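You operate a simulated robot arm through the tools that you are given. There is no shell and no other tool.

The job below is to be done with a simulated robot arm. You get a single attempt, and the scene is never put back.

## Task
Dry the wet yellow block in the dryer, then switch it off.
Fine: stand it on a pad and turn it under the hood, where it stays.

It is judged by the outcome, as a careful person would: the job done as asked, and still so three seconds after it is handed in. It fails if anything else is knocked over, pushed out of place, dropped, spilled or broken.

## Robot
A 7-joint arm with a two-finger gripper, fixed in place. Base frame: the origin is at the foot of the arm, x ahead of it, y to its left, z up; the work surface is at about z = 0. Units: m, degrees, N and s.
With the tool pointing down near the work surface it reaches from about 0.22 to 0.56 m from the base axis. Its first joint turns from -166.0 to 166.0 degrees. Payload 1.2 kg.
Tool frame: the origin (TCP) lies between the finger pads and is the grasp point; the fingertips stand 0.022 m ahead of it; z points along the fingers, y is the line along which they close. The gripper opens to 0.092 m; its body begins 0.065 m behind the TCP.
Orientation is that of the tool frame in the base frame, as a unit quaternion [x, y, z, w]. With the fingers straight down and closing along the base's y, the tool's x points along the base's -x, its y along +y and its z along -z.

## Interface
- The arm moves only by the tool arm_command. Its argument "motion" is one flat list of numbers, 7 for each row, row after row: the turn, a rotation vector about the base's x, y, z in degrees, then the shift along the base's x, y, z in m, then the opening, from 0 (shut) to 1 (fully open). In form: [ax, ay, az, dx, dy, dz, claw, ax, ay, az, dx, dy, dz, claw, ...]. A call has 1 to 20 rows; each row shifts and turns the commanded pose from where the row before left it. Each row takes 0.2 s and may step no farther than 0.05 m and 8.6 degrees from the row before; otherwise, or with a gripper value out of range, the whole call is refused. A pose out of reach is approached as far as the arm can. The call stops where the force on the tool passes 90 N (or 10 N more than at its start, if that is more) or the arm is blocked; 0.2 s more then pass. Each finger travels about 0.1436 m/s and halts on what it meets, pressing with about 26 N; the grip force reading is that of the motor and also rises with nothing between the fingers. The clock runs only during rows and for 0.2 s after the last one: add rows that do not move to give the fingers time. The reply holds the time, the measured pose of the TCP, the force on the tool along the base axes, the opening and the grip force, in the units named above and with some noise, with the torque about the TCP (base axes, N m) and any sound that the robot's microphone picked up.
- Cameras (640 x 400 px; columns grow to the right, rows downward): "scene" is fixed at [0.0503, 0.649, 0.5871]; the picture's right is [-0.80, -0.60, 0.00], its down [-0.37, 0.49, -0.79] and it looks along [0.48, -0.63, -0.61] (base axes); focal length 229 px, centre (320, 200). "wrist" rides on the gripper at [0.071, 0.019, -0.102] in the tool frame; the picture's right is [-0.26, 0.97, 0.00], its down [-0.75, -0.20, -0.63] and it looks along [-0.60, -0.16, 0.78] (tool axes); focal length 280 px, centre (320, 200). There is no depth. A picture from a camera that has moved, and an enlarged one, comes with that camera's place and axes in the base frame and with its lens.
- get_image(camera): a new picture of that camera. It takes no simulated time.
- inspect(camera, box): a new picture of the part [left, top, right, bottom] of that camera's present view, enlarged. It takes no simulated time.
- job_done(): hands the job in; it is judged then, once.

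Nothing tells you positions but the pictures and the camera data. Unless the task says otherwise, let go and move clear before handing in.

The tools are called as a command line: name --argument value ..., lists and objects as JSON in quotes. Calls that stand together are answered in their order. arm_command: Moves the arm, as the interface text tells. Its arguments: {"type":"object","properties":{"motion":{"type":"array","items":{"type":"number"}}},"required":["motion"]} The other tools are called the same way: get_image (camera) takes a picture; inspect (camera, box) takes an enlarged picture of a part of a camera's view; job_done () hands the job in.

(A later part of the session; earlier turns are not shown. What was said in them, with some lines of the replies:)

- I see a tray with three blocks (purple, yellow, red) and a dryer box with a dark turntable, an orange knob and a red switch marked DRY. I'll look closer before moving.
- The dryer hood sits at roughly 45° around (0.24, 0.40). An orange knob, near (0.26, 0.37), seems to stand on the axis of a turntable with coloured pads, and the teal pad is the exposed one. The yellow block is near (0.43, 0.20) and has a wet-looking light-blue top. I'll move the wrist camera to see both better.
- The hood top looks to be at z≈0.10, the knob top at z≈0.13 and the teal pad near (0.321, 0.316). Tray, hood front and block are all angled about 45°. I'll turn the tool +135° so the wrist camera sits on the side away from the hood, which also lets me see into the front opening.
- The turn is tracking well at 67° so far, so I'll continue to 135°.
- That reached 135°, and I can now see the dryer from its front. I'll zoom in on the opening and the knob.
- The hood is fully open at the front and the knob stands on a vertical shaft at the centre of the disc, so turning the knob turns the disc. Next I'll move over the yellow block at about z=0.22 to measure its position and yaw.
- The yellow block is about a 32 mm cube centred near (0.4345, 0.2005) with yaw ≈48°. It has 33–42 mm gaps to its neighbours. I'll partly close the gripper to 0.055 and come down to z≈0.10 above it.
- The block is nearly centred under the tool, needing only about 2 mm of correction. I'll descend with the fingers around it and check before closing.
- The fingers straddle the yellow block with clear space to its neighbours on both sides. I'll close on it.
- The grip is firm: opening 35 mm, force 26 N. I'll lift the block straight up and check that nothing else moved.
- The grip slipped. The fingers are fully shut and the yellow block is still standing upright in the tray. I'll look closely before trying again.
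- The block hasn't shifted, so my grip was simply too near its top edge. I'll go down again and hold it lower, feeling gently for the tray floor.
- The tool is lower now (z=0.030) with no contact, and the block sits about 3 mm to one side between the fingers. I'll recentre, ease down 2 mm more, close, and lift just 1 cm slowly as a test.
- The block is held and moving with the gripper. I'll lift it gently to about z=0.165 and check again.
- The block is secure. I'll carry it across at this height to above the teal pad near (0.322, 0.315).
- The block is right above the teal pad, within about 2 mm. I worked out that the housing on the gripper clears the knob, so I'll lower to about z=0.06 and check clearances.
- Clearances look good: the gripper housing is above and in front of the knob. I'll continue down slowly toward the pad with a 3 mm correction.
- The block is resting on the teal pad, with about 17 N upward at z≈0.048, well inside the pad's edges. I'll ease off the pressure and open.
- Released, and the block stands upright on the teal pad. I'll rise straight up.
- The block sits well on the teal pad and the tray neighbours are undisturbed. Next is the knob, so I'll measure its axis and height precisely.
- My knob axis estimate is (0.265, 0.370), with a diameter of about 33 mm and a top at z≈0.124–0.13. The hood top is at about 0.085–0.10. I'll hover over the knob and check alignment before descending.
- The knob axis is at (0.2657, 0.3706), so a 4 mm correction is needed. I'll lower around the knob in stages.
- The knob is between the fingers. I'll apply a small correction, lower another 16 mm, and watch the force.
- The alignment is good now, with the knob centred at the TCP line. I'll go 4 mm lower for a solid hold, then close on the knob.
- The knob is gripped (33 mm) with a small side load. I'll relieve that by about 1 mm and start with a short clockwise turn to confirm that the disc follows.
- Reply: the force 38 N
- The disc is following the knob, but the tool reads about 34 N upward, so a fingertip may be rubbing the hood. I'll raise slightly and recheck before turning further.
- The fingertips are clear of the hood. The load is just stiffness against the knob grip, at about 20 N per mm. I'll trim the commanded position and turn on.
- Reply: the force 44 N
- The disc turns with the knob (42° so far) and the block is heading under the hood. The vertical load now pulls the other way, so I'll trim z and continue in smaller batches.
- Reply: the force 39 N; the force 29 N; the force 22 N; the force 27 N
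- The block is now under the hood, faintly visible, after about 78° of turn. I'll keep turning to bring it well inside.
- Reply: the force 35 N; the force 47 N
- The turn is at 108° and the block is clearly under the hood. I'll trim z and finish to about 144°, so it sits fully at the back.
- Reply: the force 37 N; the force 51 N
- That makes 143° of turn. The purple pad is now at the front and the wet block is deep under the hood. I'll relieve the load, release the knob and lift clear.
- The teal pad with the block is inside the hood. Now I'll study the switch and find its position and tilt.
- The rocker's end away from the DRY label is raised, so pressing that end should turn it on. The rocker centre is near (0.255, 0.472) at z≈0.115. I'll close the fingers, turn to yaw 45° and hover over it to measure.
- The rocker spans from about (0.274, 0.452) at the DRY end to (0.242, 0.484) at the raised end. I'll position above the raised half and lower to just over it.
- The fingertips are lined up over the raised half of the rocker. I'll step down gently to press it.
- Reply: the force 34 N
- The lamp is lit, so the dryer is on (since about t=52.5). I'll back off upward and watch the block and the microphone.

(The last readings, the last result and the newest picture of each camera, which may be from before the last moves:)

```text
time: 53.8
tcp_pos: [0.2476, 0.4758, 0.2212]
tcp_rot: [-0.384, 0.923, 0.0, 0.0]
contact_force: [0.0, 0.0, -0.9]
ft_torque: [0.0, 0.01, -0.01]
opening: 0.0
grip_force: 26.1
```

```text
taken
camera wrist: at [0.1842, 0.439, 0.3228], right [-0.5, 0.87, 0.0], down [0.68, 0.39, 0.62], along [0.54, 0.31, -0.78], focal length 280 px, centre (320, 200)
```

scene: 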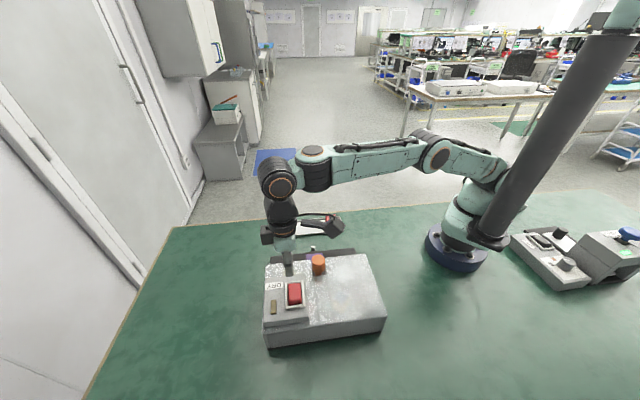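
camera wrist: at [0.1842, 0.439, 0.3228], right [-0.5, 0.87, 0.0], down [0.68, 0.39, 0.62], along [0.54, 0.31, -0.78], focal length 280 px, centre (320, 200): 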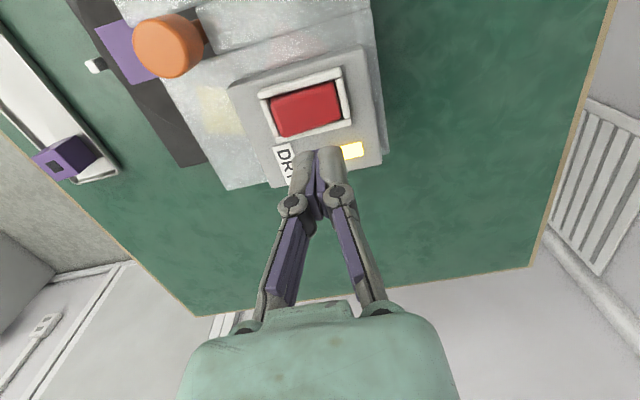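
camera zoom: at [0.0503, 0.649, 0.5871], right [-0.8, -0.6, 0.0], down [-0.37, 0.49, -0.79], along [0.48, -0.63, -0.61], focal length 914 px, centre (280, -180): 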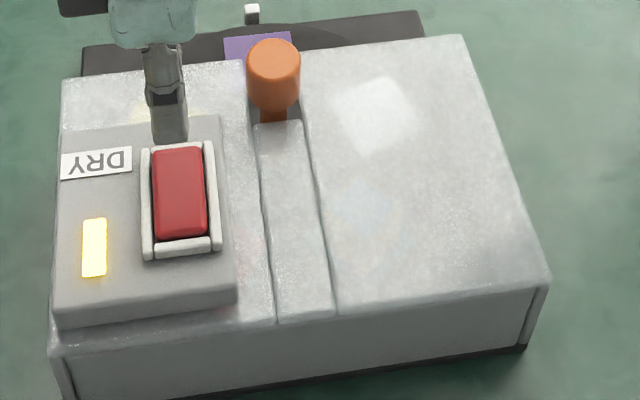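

It's on and running. I'll wait a few seconds at a time and watch the block's colour through the hood.

arm_command --motion '[0, 0, 0, 0, 0, 0, 0, 0, 0, 0, 0, 0, 0, 0, 0, 0, 0, 0, 0, 0, 0, 0, 0, 0, 0, 0, 0, 0, 0, 0, 0, 0, 0, 0, 0, 0, 0, 0, 0, 0, 0, 0, 0, 0, 0, 0, 0, 0, 0, 0, 0, 0, 0, 0, 0, 0, 0, 0, 0, 0, 0, 0, 0, 0, 0, 0, 0, 0, 0, 0]'

inspect --camera "scene" --box '[300, 260, 396, 320]'

inspect --camera "scene" --box '[250, 245, 410, 345]'

```text
time: 56.0
tcp_pos: [0.2498, 0.4746, 0.2206]
tcp_rot: [-0.383, 0.924, 0.0, 0.0]
contact_force: [1.0, 0.3, 0.5]
ft_torque: [0.03, 0.03, 0.01]
opening: 0.0
grip_force: 26.1
```

```text
6.67 times, centred on (348, 290) of scene
camera zoom: at [0.0503, 0.649, 0.5871], right [-0.8, -0.6, 0.0], down [-0.37, 0.49, -0.79], along [0.48, -0.63, -0.61], focal length 1524 px, centre (133, -400)
```

zoom: 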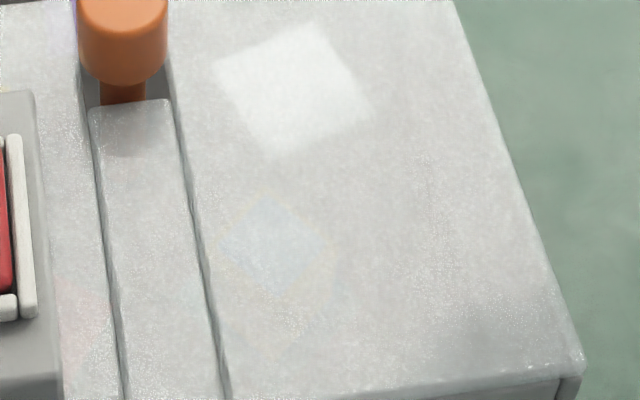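

```text
4.00 times, centred on (330, 295) of scene
camera zoom: at [0.0503, 0.649, 0.5871], right [-0.8, -0.6, 0.0], down [-0.37, 0.49, -0.79], along [0.48, -0.63, -0.61], focal length 914 px, centre (280, -180)
```

zoom: 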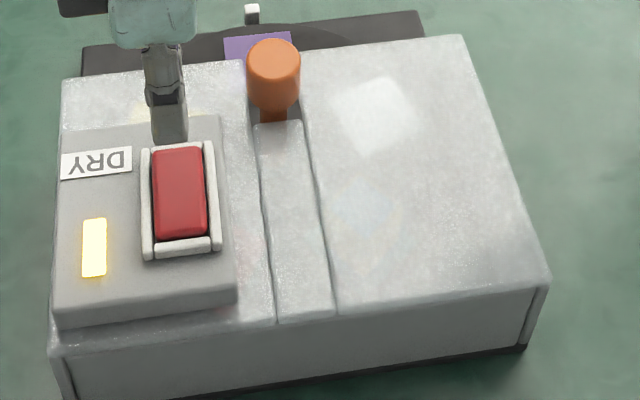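

The block's light-blue top is still visible through the hood at about 3.5 s. I'll keep waiting.

arm_command --motion '[0, 0, 0, 0, 0, 0, 0, 0, 0, 0, 0, 0, 0, 0, 0, 0, 0, 0, 0, 0, 0, 0, 0, 0, 0, 0, 0, 0, 0, 0, 0, 0, 0, 0, 0, 0, 0, 0, 0, 0, 0, 0, 0, 0, 0, 0, 0, 0, 0, 0, 0, 0, 0, 0, 0, 0, 0, 0, 0, 0, 0, 0, 0, 0, 0, 0, 0, 0, 0, 0, 0, 0, 0, 0, 0, 0, 0, 0, 0, 0, 0, 0, 0, 0, 0, 0, 0, 0, 0, 0, 0, 0, 0, 0, 0, 0, 0, 0, 0, 0, 0, 0, 0, 0, 0]'

inspect --camera "scene" --box '[300, 260, 396, 320]'

```text
time: 59.2
tcp_pos: [0.2479, 0.4745, 0.2212]
tcp_rot: [-0.384, 0.923, 0.0, 0.0]
contact_force: [-0.5, -0.2, 0.1]
ft_torque: [0.03, 0.0, 0.04]
opening: 0.0001
grip_force: 26.0
```

```text
6.67 times, centred on (348, 290) of scene
camera zoom: at [0.0503, 0.649, 0.5871], right [-0.8, -0.6, 0.0], down [-0.37, 0.49, -0.79], along [0.48, -0.63, -0.61], focal length 1524 px, centre (133, -400)
```

zoom: 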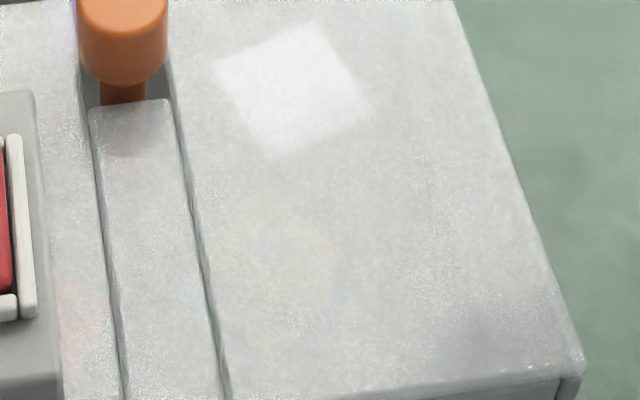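

The light-blue patch seems to have gone. I'll look closer.

inspect --camera "scene" --box '[324, 280, 356, 310]'

inspect --camera "scene" --box '[250, 245, 410, 345]'

get_image --camera "wrist"

```text
13.33 times, centred on (340, 295) of scene
camera zoom: at [0.0503, 0.649, 0.5871], right [-0.8, -0.6, 0.0], down [-0.37, 0.49, -0.79], along [0.48, -0.63, -0.61], focal length 3048 px, centre (53, -1067)
```

zoom: 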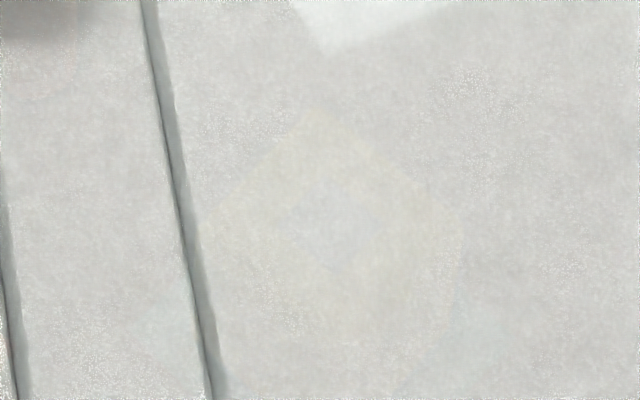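

```text
4.00 times, centred on (330, 295) of scene
camera zoom: at [0.0503, 0.649, 0.5871], right [-0.8, -0.6, 0.0], down [-0.37, 0.49, -0.79], along [0.48, -0.63, -0.61], focal length 914 px, centre (280, -180)
```

zoom: 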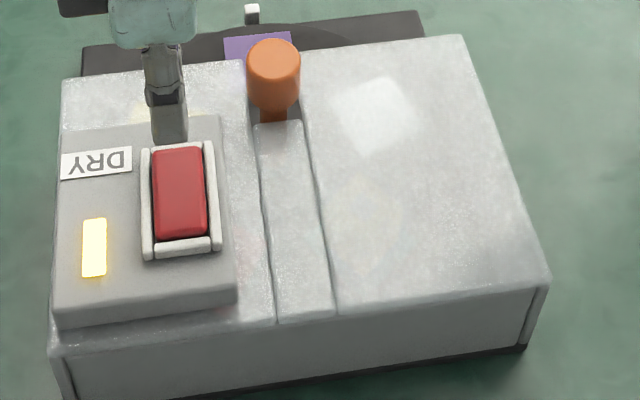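

```text
taken
camera wrist: at [0.1842, 0.439, 0.3227], right [-0.5, 0.87, 0.0], down [0.68, 0.39, 0.63], along [0.54, 0.31, -0.78], focal length 280 px, centre (320, 200)
```

wrist: 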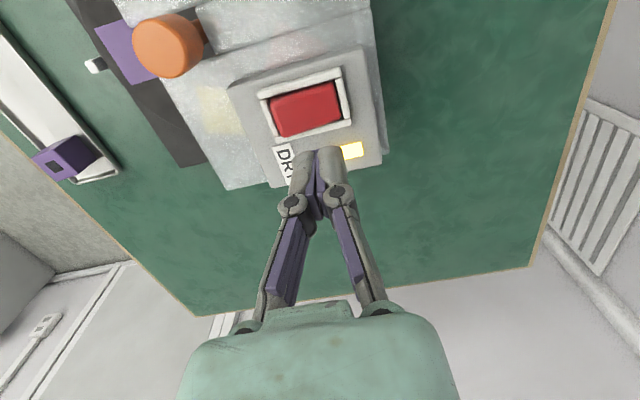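

The large wet patch is gone and I now see faint yellow with a small centre mark like the dry blocks have, so it looks dry. I'll move over the DRY-label end of the rocker to switch off.

arm_command --motion '[0, 0, 0, 0.0095, -0.0078, 0, 0, 0, 0, 0, 0.0095, -0.0078, -0.01, 0, 0, 0, 0, 0, 0, -0.02, 0, 0, 0, 0, 0, 0, -0.02, 0, 0, 0, 0, 0, 0, -0.012, 0, 0, 0, 0, 0, 0, 0, 0]'

inspect --camera "wrist" --box '[200, 60, 440, 210]'

inspect --camera "scene" --box '[250, 260, 346, 320]'

inspect --camera "scene" --box '[324, 280, 356, 310]'

```text
time: 60.6
tcp_pos: [0.268, 0.4597, 0.1585]
tcp_rot: [-0.384, 0.924, 0.001, 0.0]
contact_force: [0.5, -0.6, -0.4]
ft_torque: [-0.01, 0.0, -0.02]
opening: 0.0
grip_force: 26.6
```

```text
2.67 times, centred on (320, 135) of wrist
camera zoom: at [0.2039, 0.4234, 0.2595], right [-0.5, 0.87, 0.0], down [0.68, 0.39, 0.63], along [0.54, 0.31, -0.78], focal length 748 px, centre (320, 373)
```

zoom: 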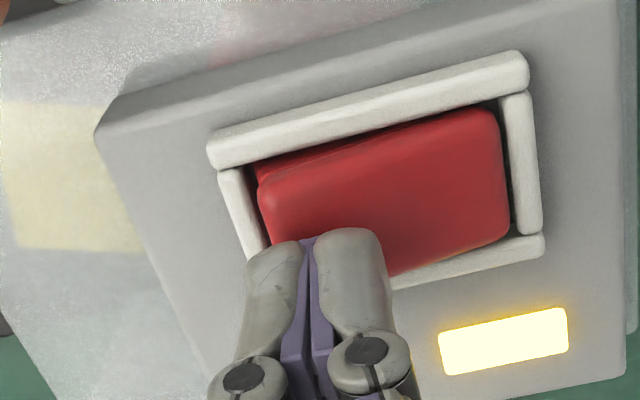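

```text
6.67 times, centred on (298, 290) of scene
camera zoom: at [0.0503, 0.649, 0.5871], right [-0.8, -0.6, 0.0], down [-0.37, 0.49, -0.79], along [0.48, -0.63, -0.61], focal length 1524 px, centre (467, -400)
```

zoom: 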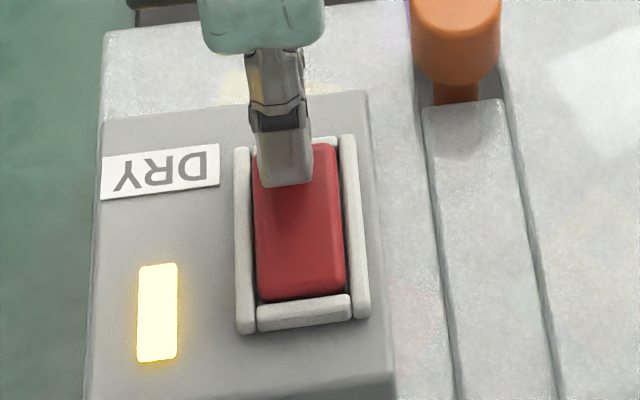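

```text
13.33 times, centred on (340, 295) of scene
camera zoom: at [0.0503, 0.649, 0.5871], right [-0.8, -0.6, 0.0], down [-0.37, 0.49, -0.79], along [0.48, -0.63, -0.61], focal length 3048 px, centre (53, -1067)
```

zoom: 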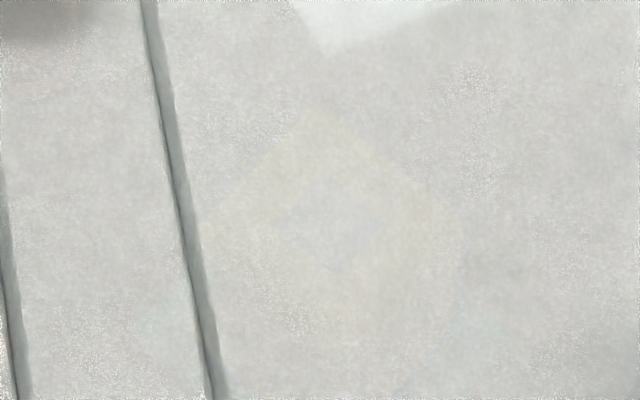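

The fingertips are over the now-raised DRY end. I'll press it down.

arm_command --motion '[0, 0, 0, 0, 0, -0.004, 0, 0, 0, 0, 0, 0, -0.004, 0, 0, 0, 0, 0, 0, -0.003, 0, 0, 0, 0, 0, 0, 0, 0]'

inspect --camera "scene" --box '[250, 260, 346, 320]'

```text
time: 61.6
tcp_pos: [0.2665, 0.4586, 0.1481]
tcp_rot: [-0.384, 0.923, 0.0, 0.001]
contact_force: [-0.7, -5.1, 9.3]
ft_torque: [0.0, 0.08, 0.03]
opening: 0.0
grip_force: 26.0
```

```text
6.67 times, centred on (298, 290) of scene
camera zoom: at [0.0503, 0.649, 0.5871], right [-0.8, -0.6, 0.0], down [-0.37, 0.49, -0.79], along [0.48, -0.63, -0.61], focal length 1524 px, centre (467, -400)
```

zoom: 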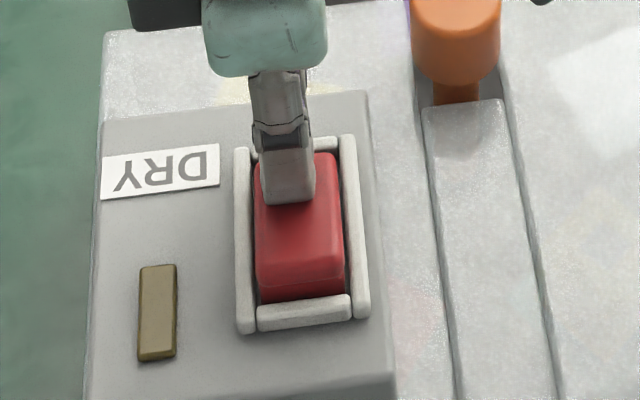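

The lamp is off and the rocker is back in its starting position. I'll lift clear and then verify everything.

arm_command --motion '[0, 0, 0, 0, 0, 0.01, 0, 0, 0, 0, 0, 0, 0.02, 0, 0, 0, 0, 0, 0, 0.03, 0, 0, 0, 0, 0, 0, 0.03, 0, 0, 0, 0, 0, 0, 0.02, 0, 0, 0, 0, 0, 0, 0, 0]'

inspect --camera "scene" --box '[240, 210, 400, 310]'

get_image --camera "scene"

```text
time: 63.0
tcp_pos: [0.2677, 0.46, 0.2561]
tcp_rot: [-0.384, 0.924, 0.0, 0.0]
contact_force: [-0.9, 0.0, -0.2]
ft_torque: [-0.02, 0.02, -0.03]
opening: 0.0002
grip_force: 25.9
```

```text
4.00 times, centred on (320, 260) of scene
camera zoom: at [0.0503, 0.649, 0.5871], right [-0.8, -0.6, 0.0], down [-0.37, 0.49, -0.79], along [0.48, -0.63, -0.61], focal length 914 px, centre (320, -40)
```

zoom: 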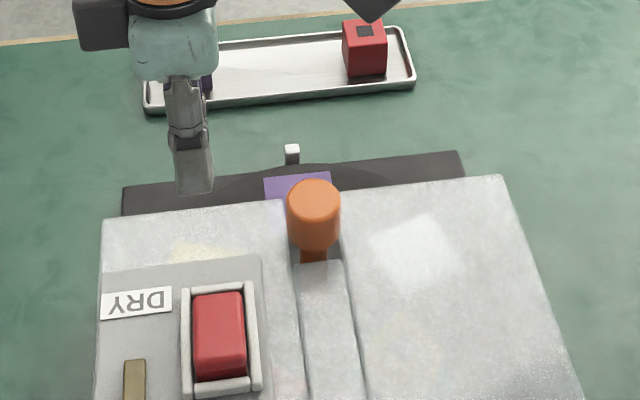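

```text
taken
```

scene: 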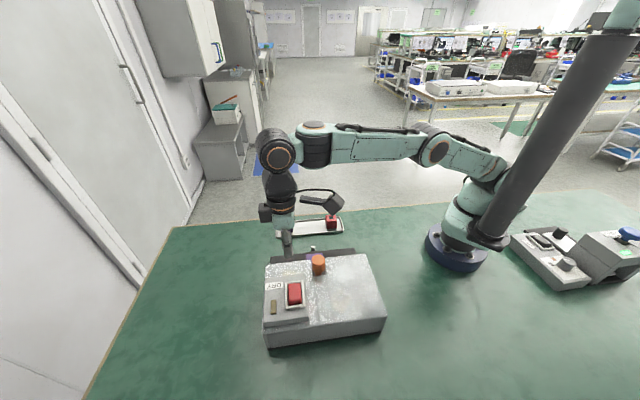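

Switch off is confirmed by the lamp. To check the block is really dry, I'll move the wrist camera over the hood and look through it.

arm_command --motion '[0, 0, 0, 0, 0, 0.02, 0, 0, 0, 0, -0.0236, -0.024, 0.006, 0, 0, 0, 0, -0.0236, -0.024, 0.006, 0, 0, 0, 0, -0.0236, -0.024, 0.006, 0, 0, 0, 0, -0.0236, -0.024, 0.003, 0, 0, 0, 0, -0.0236, -0.024, 0.003, 0, 0, 0, 0, 0, 0, 0, 0]'

get_image --camera "wrist"

inspect --camera "wrist" --box '[240, 50, 400, 150]'

get_image --camera "scene"

```text
time: 64.6
tcp_pos: [0.1499, 0.3399, 0.3024]
tcp_rot: [-0.383, 0.924, 0.0, 0.0]
contact_force: [-0.1, 0.1, -1.9]
ft_torque: [0.04, 0.03, 0.01]
opening: 0.0
grip_force: 26.4
```

```text
taken
camera wrist: at [0.0858, 0.3036, 0.4047], right [-0.5, 0.87, 0.0], down [0.68, 0.39, 0.63], along [0.54, 0.31, -0.78], focal length 280 px, centre (320, 200)
```

wrist: 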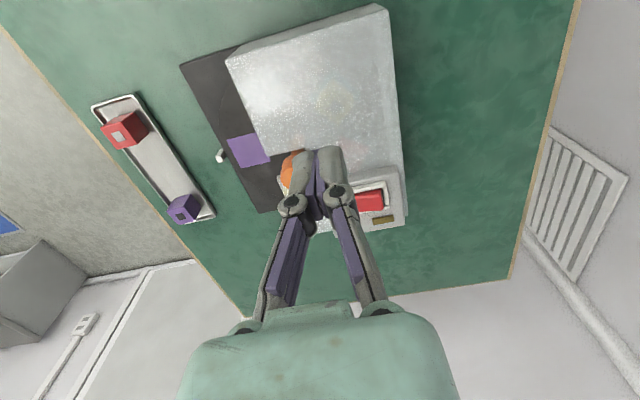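

```text
4.00 times, centred on (320, 100) of wrist
camera zoom: at [0.0858, 0.3036, 0.4047], right [-0.5, 0.87, 0.0], down [0.68, 0.39, 0.63], along [0.54, 0.31, -0.78], focal length 1122 px, centre (320, 600)
```

zoom: 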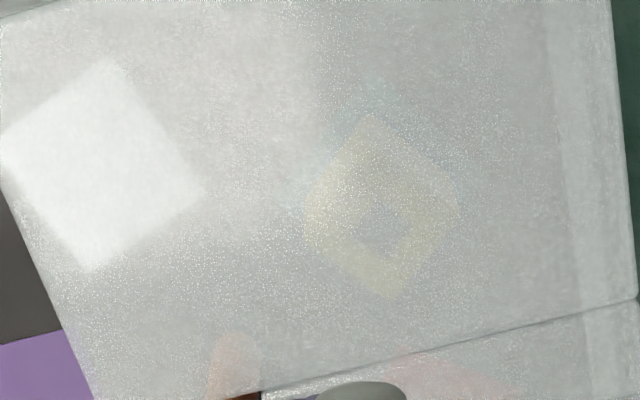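

```text
taken
```

scene: 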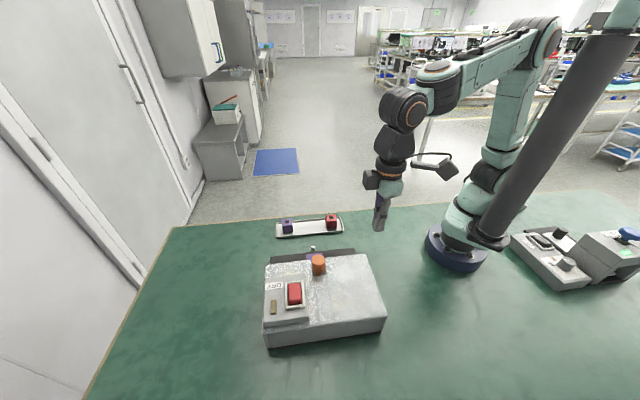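

Through the hood I can see the yellow block standing on the teal pad with a small grey mark instead of the big wet patch, like the dry red and purple blocks. The lamp is off, the switch is back in its starting position, nothing else has moved and the arm is clear, so I'm handing it in.

job_done

```text
The job is handed in.
```

The yellow block is dry and standing on the teal pad under the hood, and the dryer is switched off. I've handed the job in.

- **Drying:** I turned the pad about 143° so the block sat at the back of the hood, then ran the dryer for about 9 seconds. The large light-blue wet patch is gone. What's left is a small grey mark like those on the dry red and purple blocks.
- **Switch:** the lamp by the switch is off and the rocker is back in its starting position.
- **Surroundings:** the red and purple blocks, the tray and the other devices are where they were. The arm is clear of the dryer, with its fingers closed and empty.
- **First lift:** my first grip was too near the top of the block and slipped off. The block stayed upright in the tray, and a lower grip held.
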